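You operate a simulated robot arm through the tools that you are given. There is no shell and no other tool. Be economical: measure what you need, move in short steps, check, and stop when the job is done.

Carry out the task below with a simulated robot arm. There is one attempt and no reset: what you move stays moved.

TASK
Put the load plug that says "20%" from the top of the dryer bench on the wrapper there and the load plug that says "50%" on the beige board ply there.
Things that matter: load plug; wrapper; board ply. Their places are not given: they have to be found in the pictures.

It is judged by the outcome, as a careful person would: the job done as asked, and still so three seconds after it is handed in. It fails if anything else is knocked over, pushed out of place, dropped, spilled or broken.

THE ROBOT
A 6-joint arm with a two-finger parallel gripper, fixed in place. Base frame: the origin is at the foot of the arm, x ahead of it, y to its left, z up; the work surface is at about z = 860. Lengths are in mm, angles in rad, forces in N, time in s.
With the tool pointing down near the work surface it reaches from about 240 to 640 mm from the base axis. Its first joint turns from -1.152 to 1.152 rad. Payload 2.7 kg.
Tool frame: the origin (TCP) lies between the finger pads and is the grasp point; the fingertips stand 23 mm ahead of it; z points along the fingers, y is the line along which they close. The gripper opens to 94 mm. The fingers are 38 mm wide and 10 mm thick; the gripper's body (54 by 96 mm) begins 39 mm behind the TCP.
Orientation is that of the tool frame in the base frame, as a unit quaternion [w, x, y, z]. With the fingers straight down and closing along the base's y, the tool's x points along the base's -x, its y along +y and its z along -z.

THE INTERFACE
- The arm moves only by the tool arm_command. Its argument "rows" is one flat list of numbers, 7 for each row, row after row: the shift along the tool's x, y, z in units of 50 mm (1.0 is 50 mm), then the turn, a rotation vector about the tool's x, y, z in units of 4 degrees (1.0 is 4 degrees), then the gripper command, from -1 (fully open) to 1 (shut), values between in proportion. In form: [dx, dy, dz, wx, wy, wz, hand, dx, dy, dz, wx, wy, wz, hand, ...]. A call has 1 to 20 rows; each row shifts and turns the commanded pose from where the row before left it, along the tool's axes as they then stand. A call with a number of a shift or a turn outside -1 to 1 is refused whole. A row lasts 0.2 s, in which the tool goes at most 50 mm and 0.15 rad; a call with a longer step from one row to the next is refused whole, and so is a gripper value outside its range. A pose out of reach is approached as far as the arm can. The call stops where the force on the tool passes 40 N (or 10 N more than at its start, if that is more) or the arm is blocked; 0.2 s more then pass. The fingers move at their own pace (about 45 mm/s each) and stop on an object; they squeeze with about 27 N. The grip force told is the motor's: it shows also when the fingers shut on nothing. Time passes only in rows, and 0.2 s behind the last, so rows that do not move let the fingers close. It gives the time, the measured TCP pose, the force on the tool (base axes), the opening and the grip force at its end, in the units of the frame above (readings bear some noise).
- Cameras (640 x 400 px; columns grow to the right, rows downward): "scene" is fixed at [79.2, -464.1, 1372.3]; the picture's right is [0.52, -0.86, 0.00], its down [-0.72, -0.44, -0.54] and it looks along [0.46, 0.28, -0.84] (base axes); focal length 339 px, centre (320, 200). "wrist" rides on the gripper at [-39, 0, -44] in the tool frame; the picture's right is [0.00, -1.00, 0.00], its down [0.97, 0.00, -0.24] and it looks along [0.24, 0.00, 0.97] (tool axes); focal length 218 px, centre (320, 200).
- snapshot(camera): a new picture of that camera. No time passes.
- probe_pixels(camera, pixels): for up to 12 pixels [column, row] of the newest picture of that camera ("zoom" is the newest enlarged one), the place [x, y, z] in the base frame of the surface seen there, good to about 3 mm. No time passes.
- enlarge(camera, box): a new picture of the part [left, top, right, bottom] of that camera's present view, enlarged. No time passes.
- close_job(): hands the job in; it is judged then, once.

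Work in short steps. Measure before you move; look again where a grasp or a placing could have gone wrong, and mend it. You have 60 turns and 24 pictures in all, the two below and enlarged ones among them. Open the gripper and draw the arm clear of the work before you hand the job in, unless the task says otherwise; then end with one line.

The tools are called after "Call:" as name(argument=value, ...) on one line, values as JSON. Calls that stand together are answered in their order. arm_command: Moves the arm, as the interface text tells. Its arguments: {"type":"object","properties":{"rows":{"type":"array"}},"required":["rows"]} The other tools are called the same way: snapshot (camera) takes a picture; probe_pixels (camera, pixels) gives the place of the surface under pixels of a picture; enlarge (camera, box) takes an enlarged picture of a part of a camera's view; close_job () hands the job in.

At the start:

```text
t: 0.0
ee_pos: [288.2, -242.7, 1053.1]
tcp_rot: [0.0, 0.001, 1.0, 0.0]
contact_force: [0.3, 0.4, 0.8]
finger_gap: 93.9
grasp_force: 0.0
```

scene: 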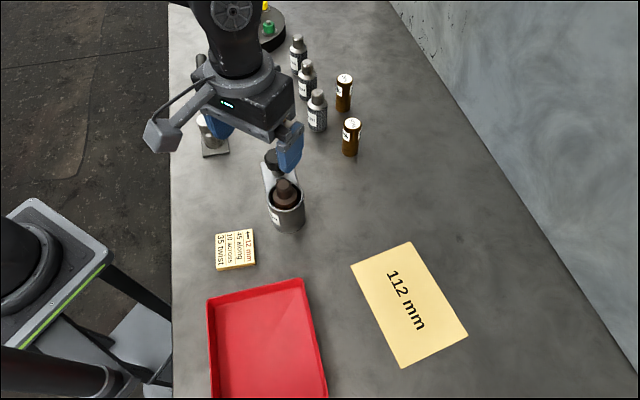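
wrist: 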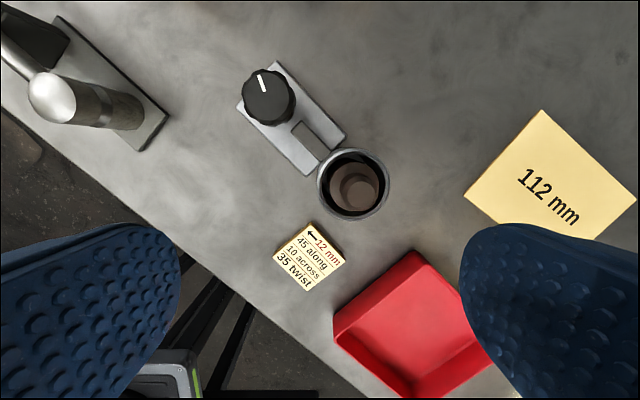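

The start pictures show bottles at about (300-350, 50-150), notes and a red tray, but no plug or label I can read. I enlarge the areas to find the plugs, wrapper and ply.

Call:
enlarge(camera="scene", box=[180, 0, 400, 138])

Call:
enlarge(camera="scene", box=[180, 130, 500, 330])

```text
2.90 times, centred on (290, 69) of scene
```

zoom: 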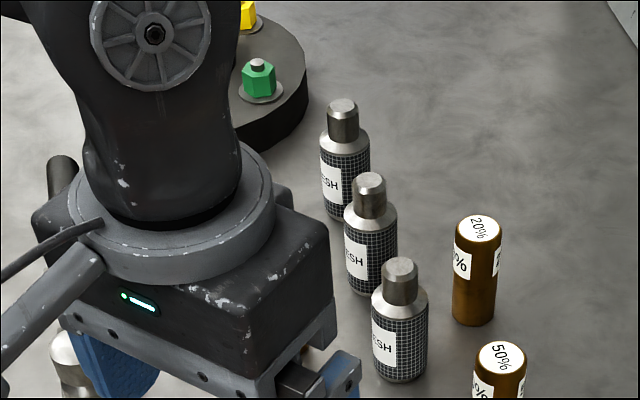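

```text
2.00 times, centred on (340, 230) of scene
```

zoom: 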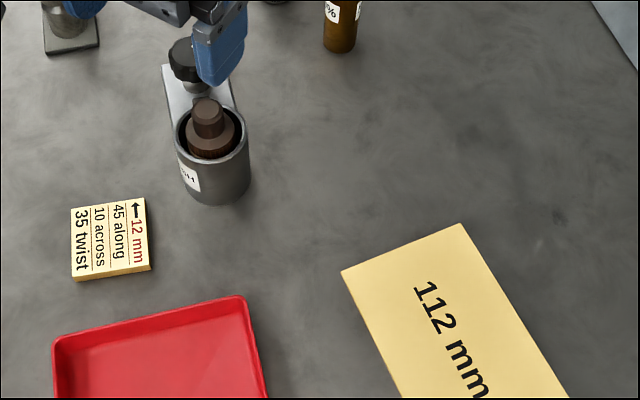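

The brown cylinders at (344,90) and (351,135) are the 20% and 50% plugs. The wrapper may be hidden, so I measure now and then lift the arm and look further.

Call:
probe_pixels(camera="scene", pixels=[[344, 78], [352, 123], [400, 290], [410, 243], [467, 336], [403, 367], [352, 265], [236, 250], [270, 330], [288, 205], [320, 95], [268, 28]])

Call:
arm_command(rows=[0, 0.8, -0.6, 0, 0, 0, -1, 0, 0.8, -0.6, 0, 0, 0, -1, 0, 0.8, -0.6, 0, 0, 0, -1, 0, 0.8, -0.6, 0, 0, 0, -1, 0, 0.8, 0, 0, 0, 0, -1, 0, 0.8, 0, 0, 0, 0, -1])

Call:
snapshot(camera="wrist")

Call:
snapshot(camera="scene")

```text
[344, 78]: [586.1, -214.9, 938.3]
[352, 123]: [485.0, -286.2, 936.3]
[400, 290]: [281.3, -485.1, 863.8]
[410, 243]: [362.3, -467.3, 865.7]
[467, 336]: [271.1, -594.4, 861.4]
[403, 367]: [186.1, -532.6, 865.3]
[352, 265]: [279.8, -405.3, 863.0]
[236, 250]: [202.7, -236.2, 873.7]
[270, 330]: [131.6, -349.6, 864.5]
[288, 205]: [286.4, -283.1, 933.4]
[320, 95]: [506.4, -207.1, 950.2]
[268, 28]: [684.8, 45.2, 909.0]
```

```text
t: 1.4
ee_pos: [288.3, -1.2, 1173.6]
tcp_rot: [0.001, 0.0, 1.0, -0.001]
contact_force: [0.4, -0.7, -1.1]
finger_gap: 94.0
grasp_force: 0.0
```

```text
19 pictures are left
```

wrist: 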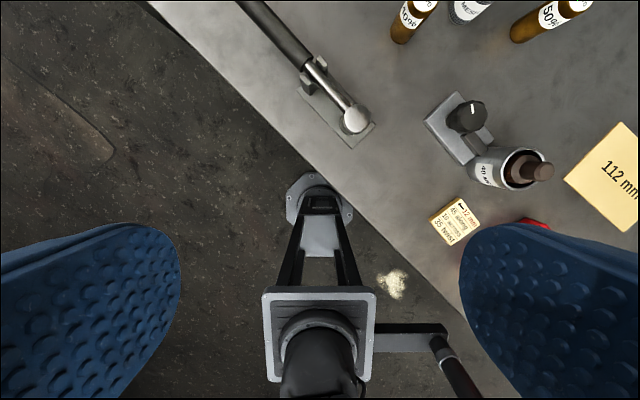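

```text
18 pictures are left
```

scene: 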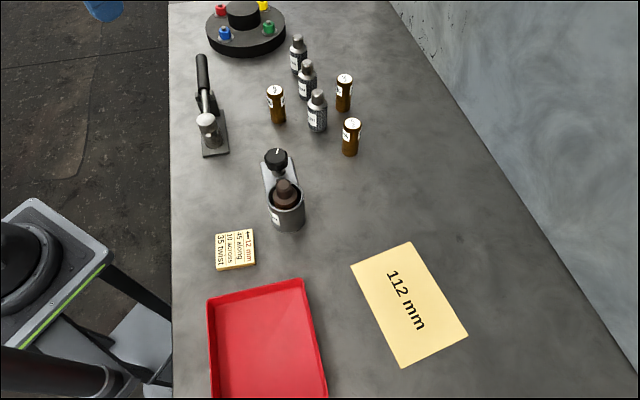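

There is a third brown plug at (275,104), plus two lettered beige items: a small block at (235,250) and a flat "112 mm" sheet at (405,300). I enlarge them to tell which is which.

Call:
enlarge(camera="scene", box=[200, 215, 328, 295])

Call:
enlarge(camera="scene", box=[250, 50, 410, 150])

Call:
enlarge(camera="scene", box=[330, 235, 490, 375])

```text
5.00 times, centred on (264, 255) of scene
```

zoom: 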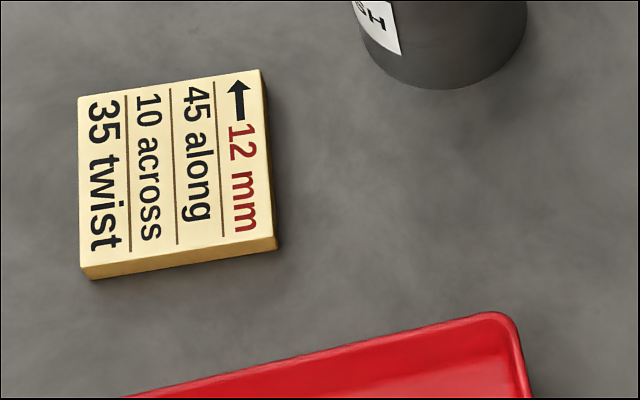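

```text
4.00 times, centred on (330, 100) of scene
```

zoom: 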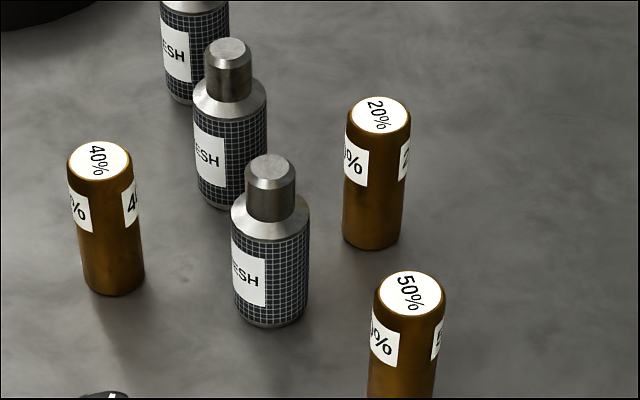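

```text
2.86 times, centred on (410, 305) of scene
```

zoom: 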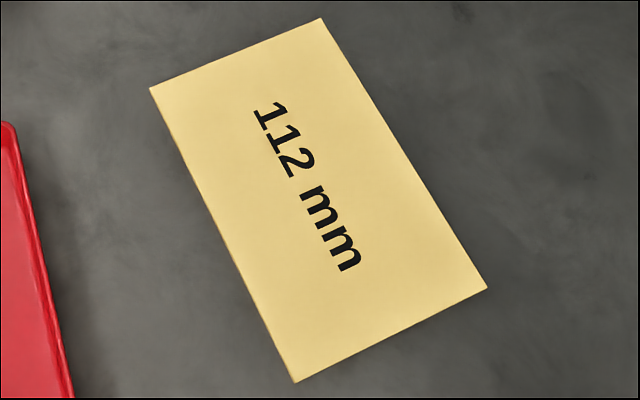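

The third plug is 40%, a distractor. I survey the rest of the bench with the wrist camera before deciding which item is the wrapper and which is the ply.

Call:
arm_command(rows=[0, -0.8, 0, 0, 0, 0, -1, 0, -0.8, 0, 0, 0, 0, -1, 0, -0.8, 0, 0, 0, 0, -1, 0, -0.8, 0, 0, 0, 0, -1, 0, -0.8, 0, 0, 0, 0, -1, 0, -0.8, 0, 0, 0, 0, -1, 0, -0.8, 0, 0, 0, 0, -1, 0, -0.8, 0, 0, 0, 0, -1, 0, -0.8, 0, 0, 0, 0, -1, 0, -0.5, 0, 0, 0, 0, -1, 0, 0, 0, 0, 0, 0, -1])

Call:
snapshot(camera="wrist")

```text
t: 3.8
ee_pos: [289.2, -387.3, 1174.2]
tcp_rot: [0.0, -0.001, 1.0, -0.001]
contact_force: [-0.1, 0.1, 0.8]
finger_gap: 94.0
grasp_force: 0.0
```

```text
14 pictures are left
```

wrist: 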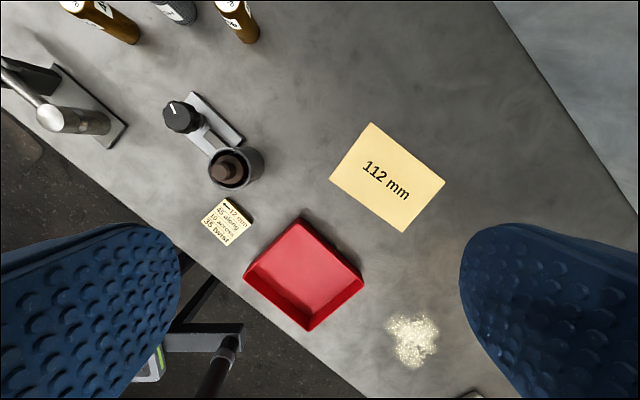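

A granule pile is visible at (412,340) and something more at (470,397). I tilt the camera toward -y to see that end of the bench.

Call:
arm_command(rows=[0, 0, 0, 1, 0, 0, -1, 0, 0, 0, 1, 0, 0, -1, 0, 0, 0, 1, 0, 0, -1, 0, 0, 0, 1, 0, 0, -1, 0, 0, 0, 1, 0, 0, -1, 0, 0, 0, 1, 0, 0, -1, 0, 0, 0, 1, 0, 0, -1, 0, 0, 0, 1, 0, 0, -1, 0, 0, 0, 1, 0, 0, -1, 0, 0, 0, 0, 0, 0, -1])

Call:
snapshot(camera="wrist")

```text
t: 6.0
ee_pos: [287.2, -386.9, 1173.7]
tcp_rot: [0.001, 0.001, 0.951, -0.31]
contact_force: [0.6, -0.1, -0.1]
finger_gap: 94.0
grasp_force: 0.0
```

```text
13 pictures are left
```

wrist: 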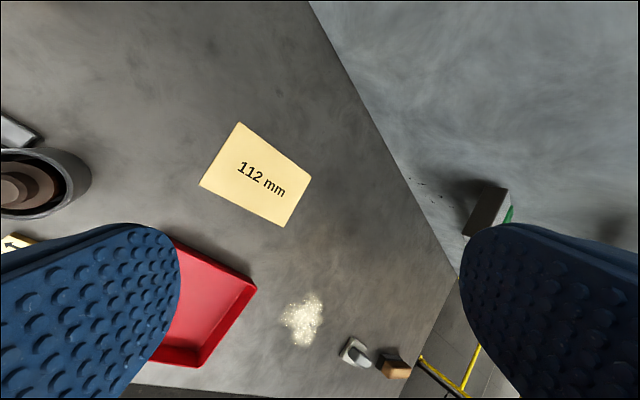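

Two more things appear at (355,350) and (395,368); I enlarge and locate them.

Call:
enlarge(camera="wrist", box=[270, 280, 430, 380])

Call:
probe_pixels(camera="wrist", pixels=[[355, 350], [395, 368], [395, 375], [302, 320], [255, 175], [238, 122], [200, 186], [285, 226], [311, 177]])

```text
4.00 times, centred on (350, 330) of wrist
```

zoom: 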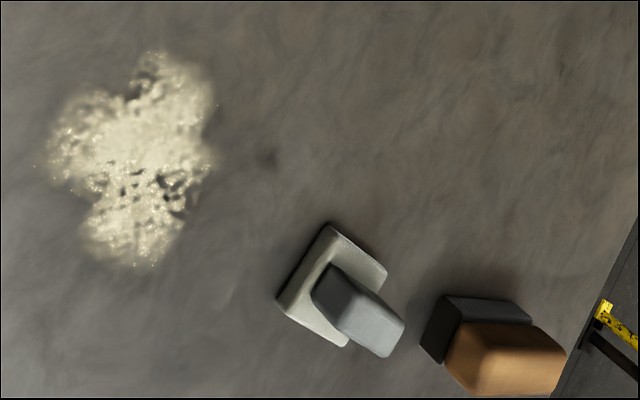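

```text
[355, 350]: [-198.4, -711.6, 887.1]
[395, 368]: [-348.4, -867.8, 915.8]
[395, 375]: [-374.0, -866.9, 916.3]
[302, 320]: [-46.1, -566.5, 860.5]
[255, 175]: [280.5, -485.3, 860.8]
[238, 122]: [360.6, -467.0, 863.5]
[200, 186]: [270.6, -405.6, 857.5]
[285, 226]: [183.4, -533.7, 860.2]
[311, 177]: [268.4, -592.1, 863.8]
```

Those are far out of reach and are not a wrapper. I go back and look once toward the far (+x, +y) end to rule out other candidates.

Call:
arm_command(rows=[0, 0, 0, -1, 0, 0, -1, 0, 0, 0, -1, 0, 0, -1, 0, 0, 0, -1, 0, 0, -1, 0, 0, 0, -1, 0, 0, -1, 0, 0, 0, -1, 0, 0, -1, 0, 0, 0, -1, 0, 0, -1, 0, 0, 0, -1, 0, 0, -1, 0, 0, 0, -1, 0, 0, -1, 0, 0, 0, -1, 0, 0, -1, 0, 1, 0, 0, 0, 0, -1, 0, 1, 0, 0, 0, 0, -1, -0.3, 0.9, 0, 0, 0, 0, -1, -0.3, 0.9, 0, 0, 0, 0, -1, 0, 0.9, 0, 0, 0, 0, -1, 0, 0, 0, 0, 0, 0, -1])

Call:
arm_command(rows=[0, 0.9, 0, 0, 0, 0, -1, 0, 0, 0, -1, -1, 0, -1, 0, 0, 0, -1, -1, 0, -1, 0, 0, 0, -1, -1, 0, -1, 0, 0, 0, -1, -1, 0, -1, 0, 0, 0, -1, -1, 0, -1, 0, 0, 0, 0, 0, 0, -1])

Call:
snapshot(camera="wrist")

```text
t: 9.2
ee_pos: [319.1, -151.7, 1175.0]
tcp_rot: [0.001, 0.0, 1.0, 0.0]
contact_force: [0.5, 0.4, 0.7]
finger_gap: 93.7
grasp_force: 0.1
```

```text
t: 10.8
ee_pos: [319.0, -106.8, 1174.2]
tcp_rot: [0.174, -0.001, 0.969, 0.173]
contact_force: [0.1, 0.1, -0.2]
finger_gap: 94.0
grasp_force: 0.1
```

```text
11 pictures are left
```

wrist: 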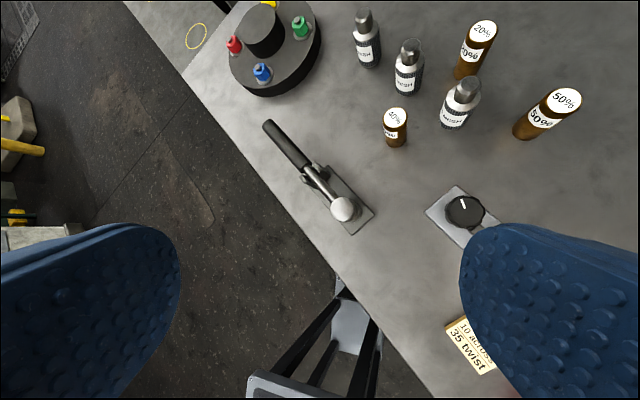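

Nothing else in reach, so the thin "112 mm" sheet is the wrapper. The small 12 mm block, marked with along/across/twist grain values, is the beige board ply. Now I measure the plug tops, their neighbours and the ply corners.

Call:
probe_pixels(camera="scene", pixels=[[345, 79], [338, 79], [351.5, 79], [352.5, 123], [345, 123], [360, 123], [317.5, 92.5], [307, 63], [298, 40], [275, 91], [344, 110], [351, 154]])

Call:
probe_pixels(camera="scene", pixels=[[217, 235], [251, 230], [253.5, 263.5], [217.5, 268], [234, 248], [288, 184], [280, 200], [303, 281], [208, 300], [272, 218]])

Call:
probe_pixels(camera="wrist", pixels=[[484, 29], [565, 100], [397, 115], [468, 88]])

```text
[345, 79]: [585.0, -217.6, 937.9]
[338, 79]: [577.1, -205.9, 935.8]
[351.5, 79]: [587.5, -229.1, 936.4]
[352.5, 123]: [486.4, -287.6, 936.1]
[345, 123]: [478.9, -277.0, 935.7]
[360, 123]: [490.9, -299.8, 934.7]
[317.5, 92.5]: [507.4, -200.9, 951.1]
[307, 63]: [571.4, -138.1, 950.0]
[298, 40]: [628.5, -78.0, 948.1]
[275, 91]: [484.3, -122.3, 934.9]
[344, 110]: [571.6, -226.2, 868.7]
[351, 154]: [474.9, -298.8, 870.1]
```

```text
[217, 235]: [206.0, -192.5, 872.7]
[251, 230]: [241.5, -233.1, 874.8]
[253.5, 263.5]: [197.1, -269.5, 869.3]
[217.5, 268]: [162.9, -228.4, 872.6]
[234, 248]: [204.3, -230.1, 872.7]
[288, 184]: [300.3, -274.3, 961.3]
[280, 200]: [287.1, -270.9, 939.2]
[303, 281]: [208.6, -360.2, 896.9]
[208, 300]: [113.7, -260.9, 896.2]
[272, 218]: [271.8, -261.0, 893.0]
```

```text
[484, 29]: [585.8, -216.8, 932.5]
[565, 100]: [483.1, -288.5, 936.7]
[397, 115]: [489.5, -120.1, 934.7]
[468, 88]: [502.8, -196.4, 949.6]
```

Measured: 50% plug at about (485,-288), 20% at (584,-216), both about 30 mm wide with tops at z≈936. The ply centre is (202,-231) with top ≈873, and the wrapper centre is (274,-499). I straighten the tool, go above the 50% plug with a narrowed opening and stop at z≈1000.

Call:
arm_command(rows=[0, 0, 0, 1, 1, 0, -0.28, 0, 0, 0, 1, 1, 0, -0.28, 0, 0, 0, 1, 1, 0, -0.28, 0, 0, 0, 1, 1, 0, -0.28, 0, 0, 0, 1, 1, 0, -0.28, -0.66, -0.72, 0, 0, 0, 0, -0.28, -0.66, -0.72, 0, 0, 0, 0, -0.28, -0.66, -0.72, 0, 0, 0, 0, -0.28, -0.66, -0.72, 0, 0, 0, 0, -0.28, -0.68, -0.73, 0, 0, 0, 0, -0.28, 0, 0, 0.9, 0, 0, 0, -0.28, 0, 0, 0.9, 0, 0, 0, -0.28, 0, 0, 0.9, 0, 0, 0, -0.28, 0, 0, 0.7, 0, 0, 0, -0.28, 0, 0, 0, 0, 0, 0, -0.28])

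Call:
snapshot(camera="wrist")

```text
t: 14.0
ee_pos: [485.4, -287.6, 1003.4]
tcp_rot: [0.001, 0.0, 1.0, -0.001]
contact_force: [-0.3, 0.3, -0.6]
finger_gap: 60.3
grasp_force: 0.1
```

```text
10 pictures are left
```

wrist: 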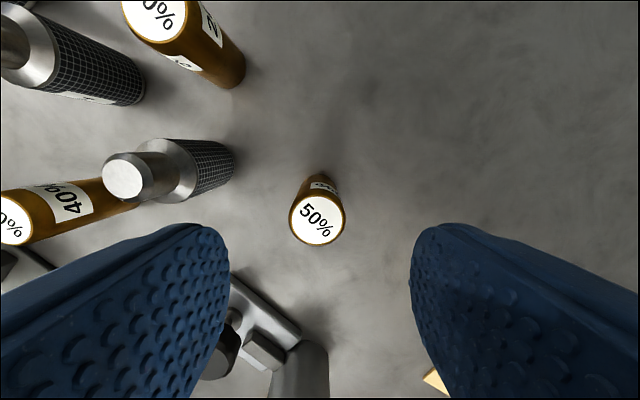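

The 50% plug is centred between the fingers at (317,220). I descend to z≈916, close, and lift a little.

Call:
arm_command(rows=[0, 0, 0.6, 0, 0, 0, -0.28, 0, 0, 0.6, 0, 0, 0, -0.28, 0, 0, 0.55, 0, 0, 0, -0.28, 0, 0, 0, 0, 0, 0, -0.28, 0, 0, 0, 0, 0, 0, 1, 0, 0, 0, 0, 0, 0, 1, 0, 0, 0, 0, 0, 0, 1, 0, 0, 0, 0, 0, 0, 1])

```text
t: 15.8
ee_pos: [484.7, -288.2, 916.5]
tcp_rot: [-0.001, 0.0, 1.0, 0.0]
contact_force: [-0.3, -0.3, 0.0]
finger_gap: 31.5
grasp_force: 27.0
```

Gripped: gap 31.5, 27 N. I lift to about 1076, above everything, and travel to above the ply centre (202,-231).

Call:
arm_command(rows=[0, 0, -0.4, 0, 0, 0, 1, 0, 0, -0.9, 0, 0, 0, 1, 0, 0, -0.9, 0, 0, 0, 1, 0, 0, -0.9, 0, 0, 0, 1, 0.5, 0.1, 0, 0, 0, 0, 1, 0.9, 0.18, 0, 0, 0, 0, 1, 0.9, 0.18, 0, 0, 0, 0, 1, 0.9, 0.18, 0, 0, 0, 0, 1, 0.9, 0.18, 0, 0, 0, 0, 1, 0.9, 0.18, 0, 0, 0, 0, 1, 0.5, 0.1, 0, 0, 0, 0, 1, 0.16, 0.04, 0, 0, 0, 0, 1, 0, 0, 0, 0, 0, 0, 1])

Call:
snapshot(camera="wrist")

```text
t: 18.6
ee_pos: [201.0, -231.0, 1071.8]
tcp_rot: [0.0, 0.0, 1.0, -0.001]
contact_force: [-0.2, 0.4, -2.2]
finger_gap: 31.7
grasp_force: 26.6
```

```text
9 pictures are left
```

wrist: 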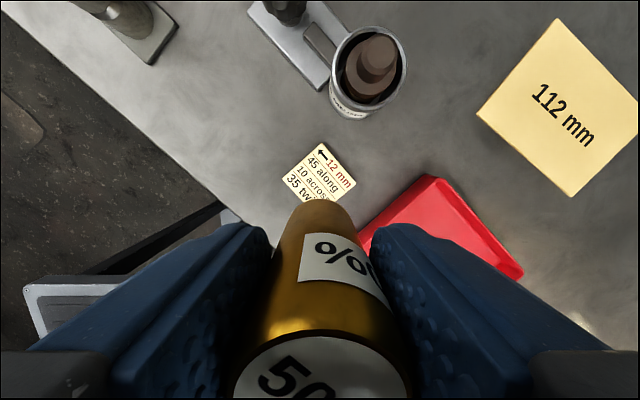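

I re-check the ply corners from here, at (321,142), (356,183) and (282,181).

Call:
probe_pixels(camera="wrist", pixels=[[321, 143], [355, 184], [283, 180], [311, 172]])

```text
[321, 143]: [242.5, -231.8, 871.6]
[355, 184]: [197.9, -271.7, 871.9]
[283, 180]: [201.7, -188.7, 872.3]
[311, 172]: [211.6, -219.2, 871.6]
```

The ply centre is (200,-230) with top at 872, and the tool is within 1 mm of it. Contact is expected at TCP ≈928, so I descend to ~934 first.

Call:
arm_command(rows=[0, 0, 0.9, 0, 0, 0, 1, 0, 0, 0.9, 0, 0, 0, 1, 0, 0, 0.7, 0, 0, 0, 1, 0, 0, 0.26, 0, 0, 0, 1, 0, 0, 0, 0, 0, 0, 1])

Call:
enlarge(camera="scene", box=[180, 170, 340, 270])

```text
t: 19.8
ee_pos: [202.1, -229.5, 933.2]
tcp_rot: [0.001, 0.0, 1.0, -0.001]
contact_force: [-0.1, -0.6, -1.9]
finger_gap: 31.3
grasp_force: 27.0
```

```text
4.00 times, centred on (260, 220) of scene
```

zoom: 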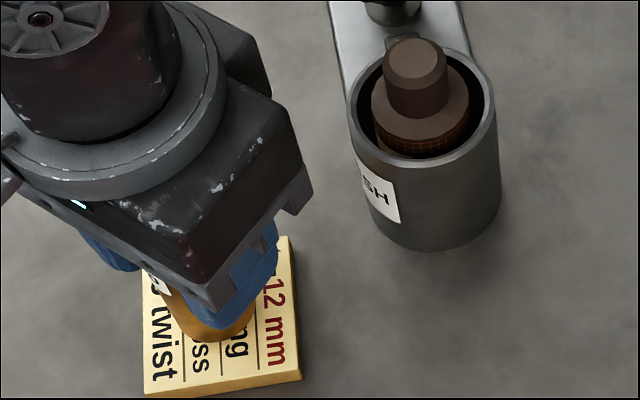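

Well placed over the ply. I lower in 1.5 mm steps, watching the force.

Call:
arm_command(rows=[0, 0, 0.03, 0, 0, 0, 1, 0, 0, 0.03, 0, 0, 0, 1, 0, 0, 0, 0, 0, 0, 1])

```text
t: 20.6
ee_pos: [202.1, -230.3, 930.6]
tcp_rot: [0.0, 0.0, 1.0, 0.0]
contact_force: [1.1, 0.8, -1.1]
finger_gap: 31.3
grasp_force: 27.2
```

Call:
arm_command(rows=[0, 0, 0.03, 0, 0, 0, 1, 0, 0, 0.02, 0, 0, 0, 1, 0, 0, 0, 0, 0, 0, 1])

```text
t: 21.4
ee_pos: [201.2, -230.8, 928.5]
tcp_rot: [0.0, 0.0, 1.0, 0.0]
contact_force: [-1.0, 0.6, 1.5]
finger_gap: 31.4
grasp_force: 27.2
```

The vertical force went from about -2 to +1.5, perhaps first contact; one more millimetre to check.

Call:
arm_command(rows=[0, 0, 0.02, 0, 0, 0, 1, 0, 0, 0, 0, 0, 0, 1])

```text
t: 22.0
ee_pos: [202.0, -230.5, 927.5]
tcp_rot: [0.0, 0.001, 1.0, -0.001]
contact_force: [-2.3, 3.9, 19.7]
finger_gap: 31.5
grasp_force: 26.9
```

Firm contact at 19.7 N. I ease back 0.5 mm, open, and rise straight up.

Call:
arm_command(rows=[0, 0, -0.012, 0, 0, 0, 1, 0, 0, 0, 0, 0, 0, 0.25, 0, 0, 0, 0, 0, 0, -0.1, 0, 0, 0, 0, 0, 0, -0.28, 0, 0, 0, 0, 0, 0, -0.28, 0, 0, -0.3, 0, 0, 0, -0.28, 0, 0, -0.8, 0, 0, 0, -0.28, 0, 0, -0.9, 0, 0, 0, -0.28, 0, 0, -0.9, 0, 0, 0, -0.28, 0, 0, 0, 0, 0, 0, -0.28])

Call:
snapshot(camera="wrist")

```text
t: 24.2
ee_pos: [201.7, -229.7, 1074.0]
tcp_rot: [0.0, 0.0, 1.0, 0.001]
contact_force: [0.2, -0.1, 0.0]
finger_gap: 60.2
grasp_force: 0.0
```

```text
7 pictures are left
```

wrist: 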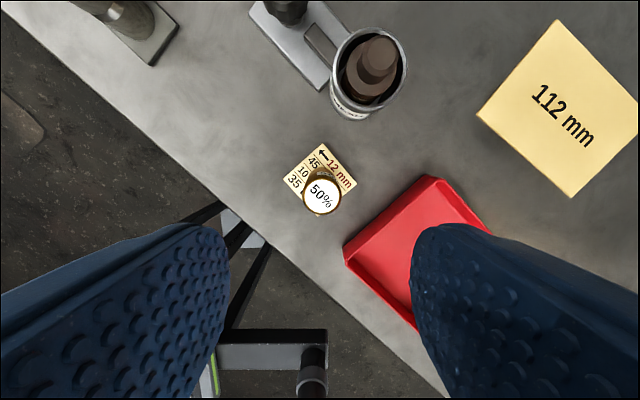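

The 50% plug stands upright in the middle of the ply. I go above the 20% plug at (584,-216), z≈1004.

Call:
arm_command(rows=[-0.955, 0.035, 0, 0, 0, 0, -0.28, -0.955, 0.035, 0, 0, 0, 0, -0.28, -0.955, 0.035, 0, 0, 0, 0, -0.28, -0.955, 0.035, 0, 0, 0, 0, -0.28, -0.955, 0.035, 0, 0, 0, 0, -0.28, -0.955, 0.035, 0, 0, 0, 0, -0.28, -0.955, 0.035, 0, 0, 0, 0, -0.28, -0.955, 0.015, 0, 0, 0, 0, -0.28, 0, 0, 0.7, 0, 0, 0, -0.28, 0, 0, 0.7, 0, 0, 0, -0.28, 0, 0, 0, 0, 0, 0, -0.28])

Call:
snapshot(camera="wrist")

```text
t: 26.6
ee_pos: [572.3, -218.1, 1002.6]
tcp_rot: [0.0, 0.0, 1.0, -0.001]
contact_force: [0.3, -0.1, -0.6]
finger_gap: 60.3
grasp_force: 0.1
out of reach, approached as far as the arm can: row 8
```

```text
6 pictures are left
```

wrist: 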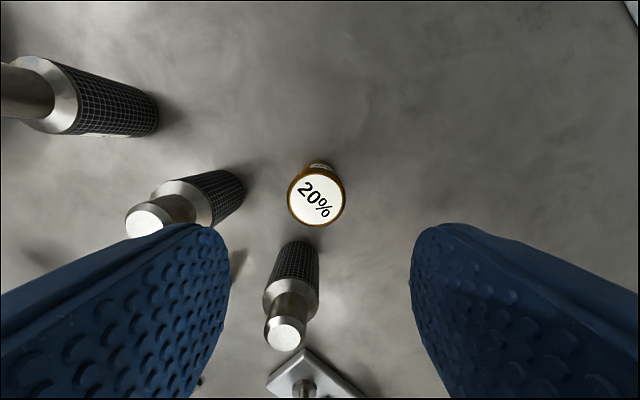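

The arm was cut short at x=572 up high; lower down it should reach. I probe the plug top at (316,199) and step on.

Call:
probe_pixels(camera="wrist", pixels=[[316, 199], [290, 199], [344, 199], [145, 222], [200, 190]])

Call:
arm_command(rows=[-0.2, 0.02, 0, 0, 0, 0, -0.28, 0, 0, 0, 0, 0, 0, -0.28])

```text
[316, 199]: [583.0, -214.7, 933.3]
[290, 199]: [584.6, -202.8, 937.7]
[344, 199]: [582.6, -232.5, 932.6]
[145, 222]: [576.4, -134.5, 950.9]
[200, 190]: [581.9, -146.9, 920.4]
```

```text
t: 27.2
ee_pos: [581.1, -216.7, 1002.9]
tcp_rot: [0.0, 0.0, 1.0, 0.001]
contact_force: [0.4, 0.1, 0.1]
finger_gap: 60.1
grasp_force: 0.0
```

At (581,-217) and in reach. I descend to ~916 and close.

Call:
arm_command(rows=[-0.04, 0, 0.5, 0, 0, 0, -0.28, 0, 0, 0.6, 0, 0, 0, -0.28, 0, 0, 0.63, 0, 0, 0, -0.28, 0, 0, 0, 0, 0, 0, -0.28, 0, 0, 0, 0, 0, 0, 1, 0, 0, 0, 0, 0, 0, 1, 0, 0, 0, 0, 0, 0, 1, 0, 0, 0, 0, 0, 0, 1])

```text
t: 29.0
ee_pos: [583.0, -218.8, 916.3]
tcp_rot: [-0.001, 0.0, 1.0, 0.0]
contact_force: [0.8, 0.1, -0.2]
finger_gap: 31.3
grasp_force: 26.5
```

Gripped (31.3 mm, 26.5 N). I lift straight to ~1003 and go diagonally, away from the mesh bottles, to above the wrapper at (275,-498).

Call:
arm_command(rows=[0, 0, -0.3, 0, 0, 0, 1, 0, 0, -0.7, 0, 0, 0, 1, 0, 0, -0.74, 0, 0, 0, 1, 0, 0, 0, 0, 0, 0, 1, 0.3, -0.27, 0, 0, 0, 0, 1, 0.68, -0.62, 0, 0, 0, 0, 1, 0.68, -0.62, 0, 0, 0, 0, 1, 0.68, -0.62, 0, 0, 0, 0, 1, 0.68, -0.62, 0, 0, 0, 0, 1, 0.68, -0.62, 0, 0, 0, 0, 1, 0.68, -0.62, 0, 0, 0, 0, 1, 0.68, -0.62, 0, 0, 0, 0, 1, 0.68, -0.62, 0, 0, 0, 0, 1, 0.4, -0.37, 0, 0, 0, 0, 1, 0, 0, 0, 0, 0, 0, 1])

Call:
snapshot(camera="wrist")

```text
t: 32.2
ee_pos: [275.7, -496.4, 1002.5]
tcp_rot: [0.0, -0.001, 1.0, 0.0]
contact_force: [-0.4, 1.8, -2.2]
finger_gap: 31.4
grasp_force: 27.5
```

```text
5 pictures are left
```

wrist: 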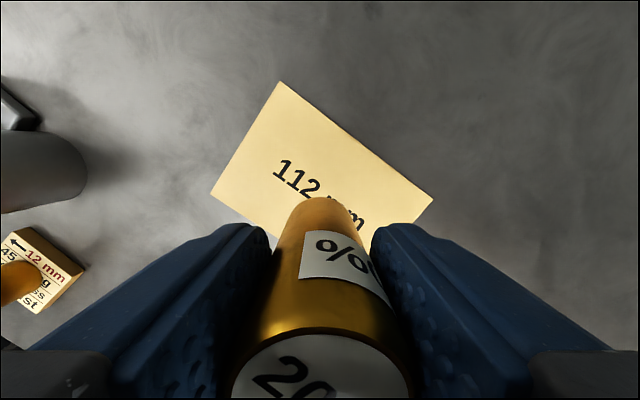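

Above the wrapper centre, with contact expected near TCP 917–919. I descend to ~922.

Call:
arm_command(rows=[0, 0, 0.6, 0, 0, 0, 1, 0, 0, 0.6, 0, 0, 0, 1, 0, 0, 0.4, 0, 0, 0, 1, 0, 0, 0, 0, 0, 0, 1])

Call:
arm_command(rows=[0, 0, 0.03, 0, 0, 0, 1, 0, 0, 0, 0, 0, 0, 1])

Call:
arm_command(rows=[0, 0, 0.02, 0, 0, 0, 1, 0, 0, 0, 0, 0, 0, 1])

```text
t: 33.2
ee_pos: [276.0, -496.7, 923.3]
tcp_rot: [0.0, 0.0, 1.0, 0.0]
contact_force: [0.3, -0.5, -2.1]
finger_gap: 31.3
grasp_force: 26.4
```

```text
t: 33.8
ee_pos: [277.6, -497.4, 921.7]
tcp_rot: [-0.001, 0.0, 1.0, 0.0]
contact_force: [0.1, -0.2, -3.1]
finger_gap: 31.6
grasp_force: 27.1
```

```text
t: 34.4
ee_pos: [276.7, -496.1, 919.8]
tcp_rot: [0.0, 0.001, 1.0, -0.001]
contact_force: [-0.4, -0.5, -2.2]
finger_gap: 31.3
grasp_force: 27.2
```

No contact yet at 920; I continue in 1 mm steps.

Call:
arm_command(rows=[0, 0, 0.02, 0, 0, 0, 1, 0, 0, 0, 0, 0, 0, 1])

Call:
arm_command(rows=[0, 0, 0.015, 0, 0, 0, 1, 0, 0, 0, 0, 0, 0, 1])

```text
t: 35.0
ee_pos: [277.1, -495.6, 919.1]
tcp_rot: [0.0, 0.0, 1.0, 0.001]
contact_force: [-0.6, 0.6, -1.7]
finger_gap: 31.5
grasp_force: 27.1
```

```text
t: 35.6
ee_pos: [276.5, -495.9, 918.8]
tcp_rot: [0.001, 0.0, 1.0, -0.001]
contact_force: [0.0, 0.3, -0.7]
finger_gap: 31.6
grasp_force: 27.1
```

Call:
arm_command(rows=[0, 0, 0.015, 0, 0, 0, 1, 0, 0, 0, 0, 0, 0, 1])

```text
t: 36.2
ee_pos: [276.6, -496.8, 918.3]
tcp_rot: [0.001, 0.0, 1.0, -0.001]
contact_force: [-1.2, 0.7, 3.8]
finger_gap: 31.3
grasp_force: 27.1
```

Contact has begun at +3.8 N. I open gently here and rise straight up.

Call:
arm_command(rows=[0, 0, 0, 0, 0, 0, 0.25, 0, 0, 0, 0, 0, 0, -0.1, 0, 0, 0, 0, 0, 0, -0.28, 0, 0, 0, 0, 0, 0, -0.28, 0, 0, -0.3, 0, 0, 0, -0.28, 0, 0, -0.8, 0, 0, 0, -0.28, 0, 0, -0.9, 0, 0, 0, -0.28, 0, 0, -0.9, 0, 0, 0, -0.28, 0, 0, -0.9, 0, 0, 0, -0.28, 0, 0, 0, 0, 0, 0, -1])

Call:
arm_command(rows=[0, 0.9, 0, 0, 0, 0, -1, 0, 0.9, 0, 0, 0, 0, -1, 0, 0.9, 0, 0, 0, 0, -1, 0, 0.9, 0, 0, 0, 0, -1, 0, 0.9, 0, 0, 0, 0, -1, 0, 0.9, 0, 0, 0, 0, -1, 0, 0.9, 0, 0, 0, 0, -1, 0, 0.9, 0, 0, 0, 0, -1, 0, 0.9, 0, 0, 0, 0, -1, 0, 0.9, 0, 0, 0, 0, -1, 0, 0, 0, 0, 0, 0, -1])

Call:
snapshot(camera="scene")

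```text
t: 38.4
ee_pos: [275.9, -495.8, 1109.1]
tcp_rot: [0.001, 0.0, 1.0, 0.0]
contact_force: [-0.1, -0.2, -0.3]
finger_gap: 93.8
grasp_force: 0.1
```

```text
t: 40.8
ee_pos: [276.8, -45.4, 1107.3]
tcp_rot: [0.0, 0.0, 1.0, -0.001]
contact_force: [-0.3, -0.6, 0.4]
finger_gap: 94.1
grasp_force: 0.1
```

```text
4 pictures are left
```

scene: 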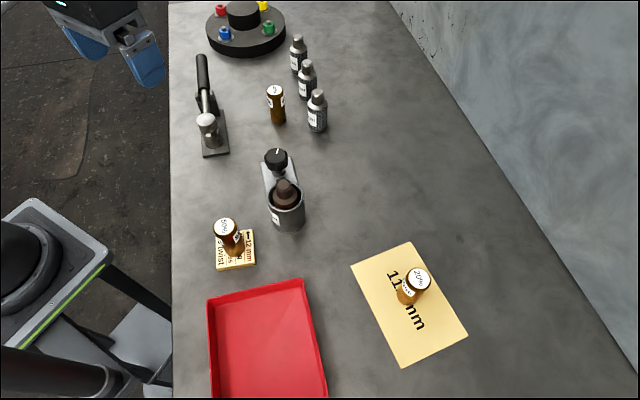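

Both plugs stand upright where asked, with 50% on the ply at (228,235) and 20% on the wrapper at (412,288). Nothing else has moved, and the arm is open and clear, so I hand in.

Call:
close_job()

```text
The job is handed in.
```

The 20% plug stands on the wrapper (I took this to be the thin "112 mm" sheet) and the 50% plug stands on the beige board ply (the small 12 mm block); nothing else was disturbed.
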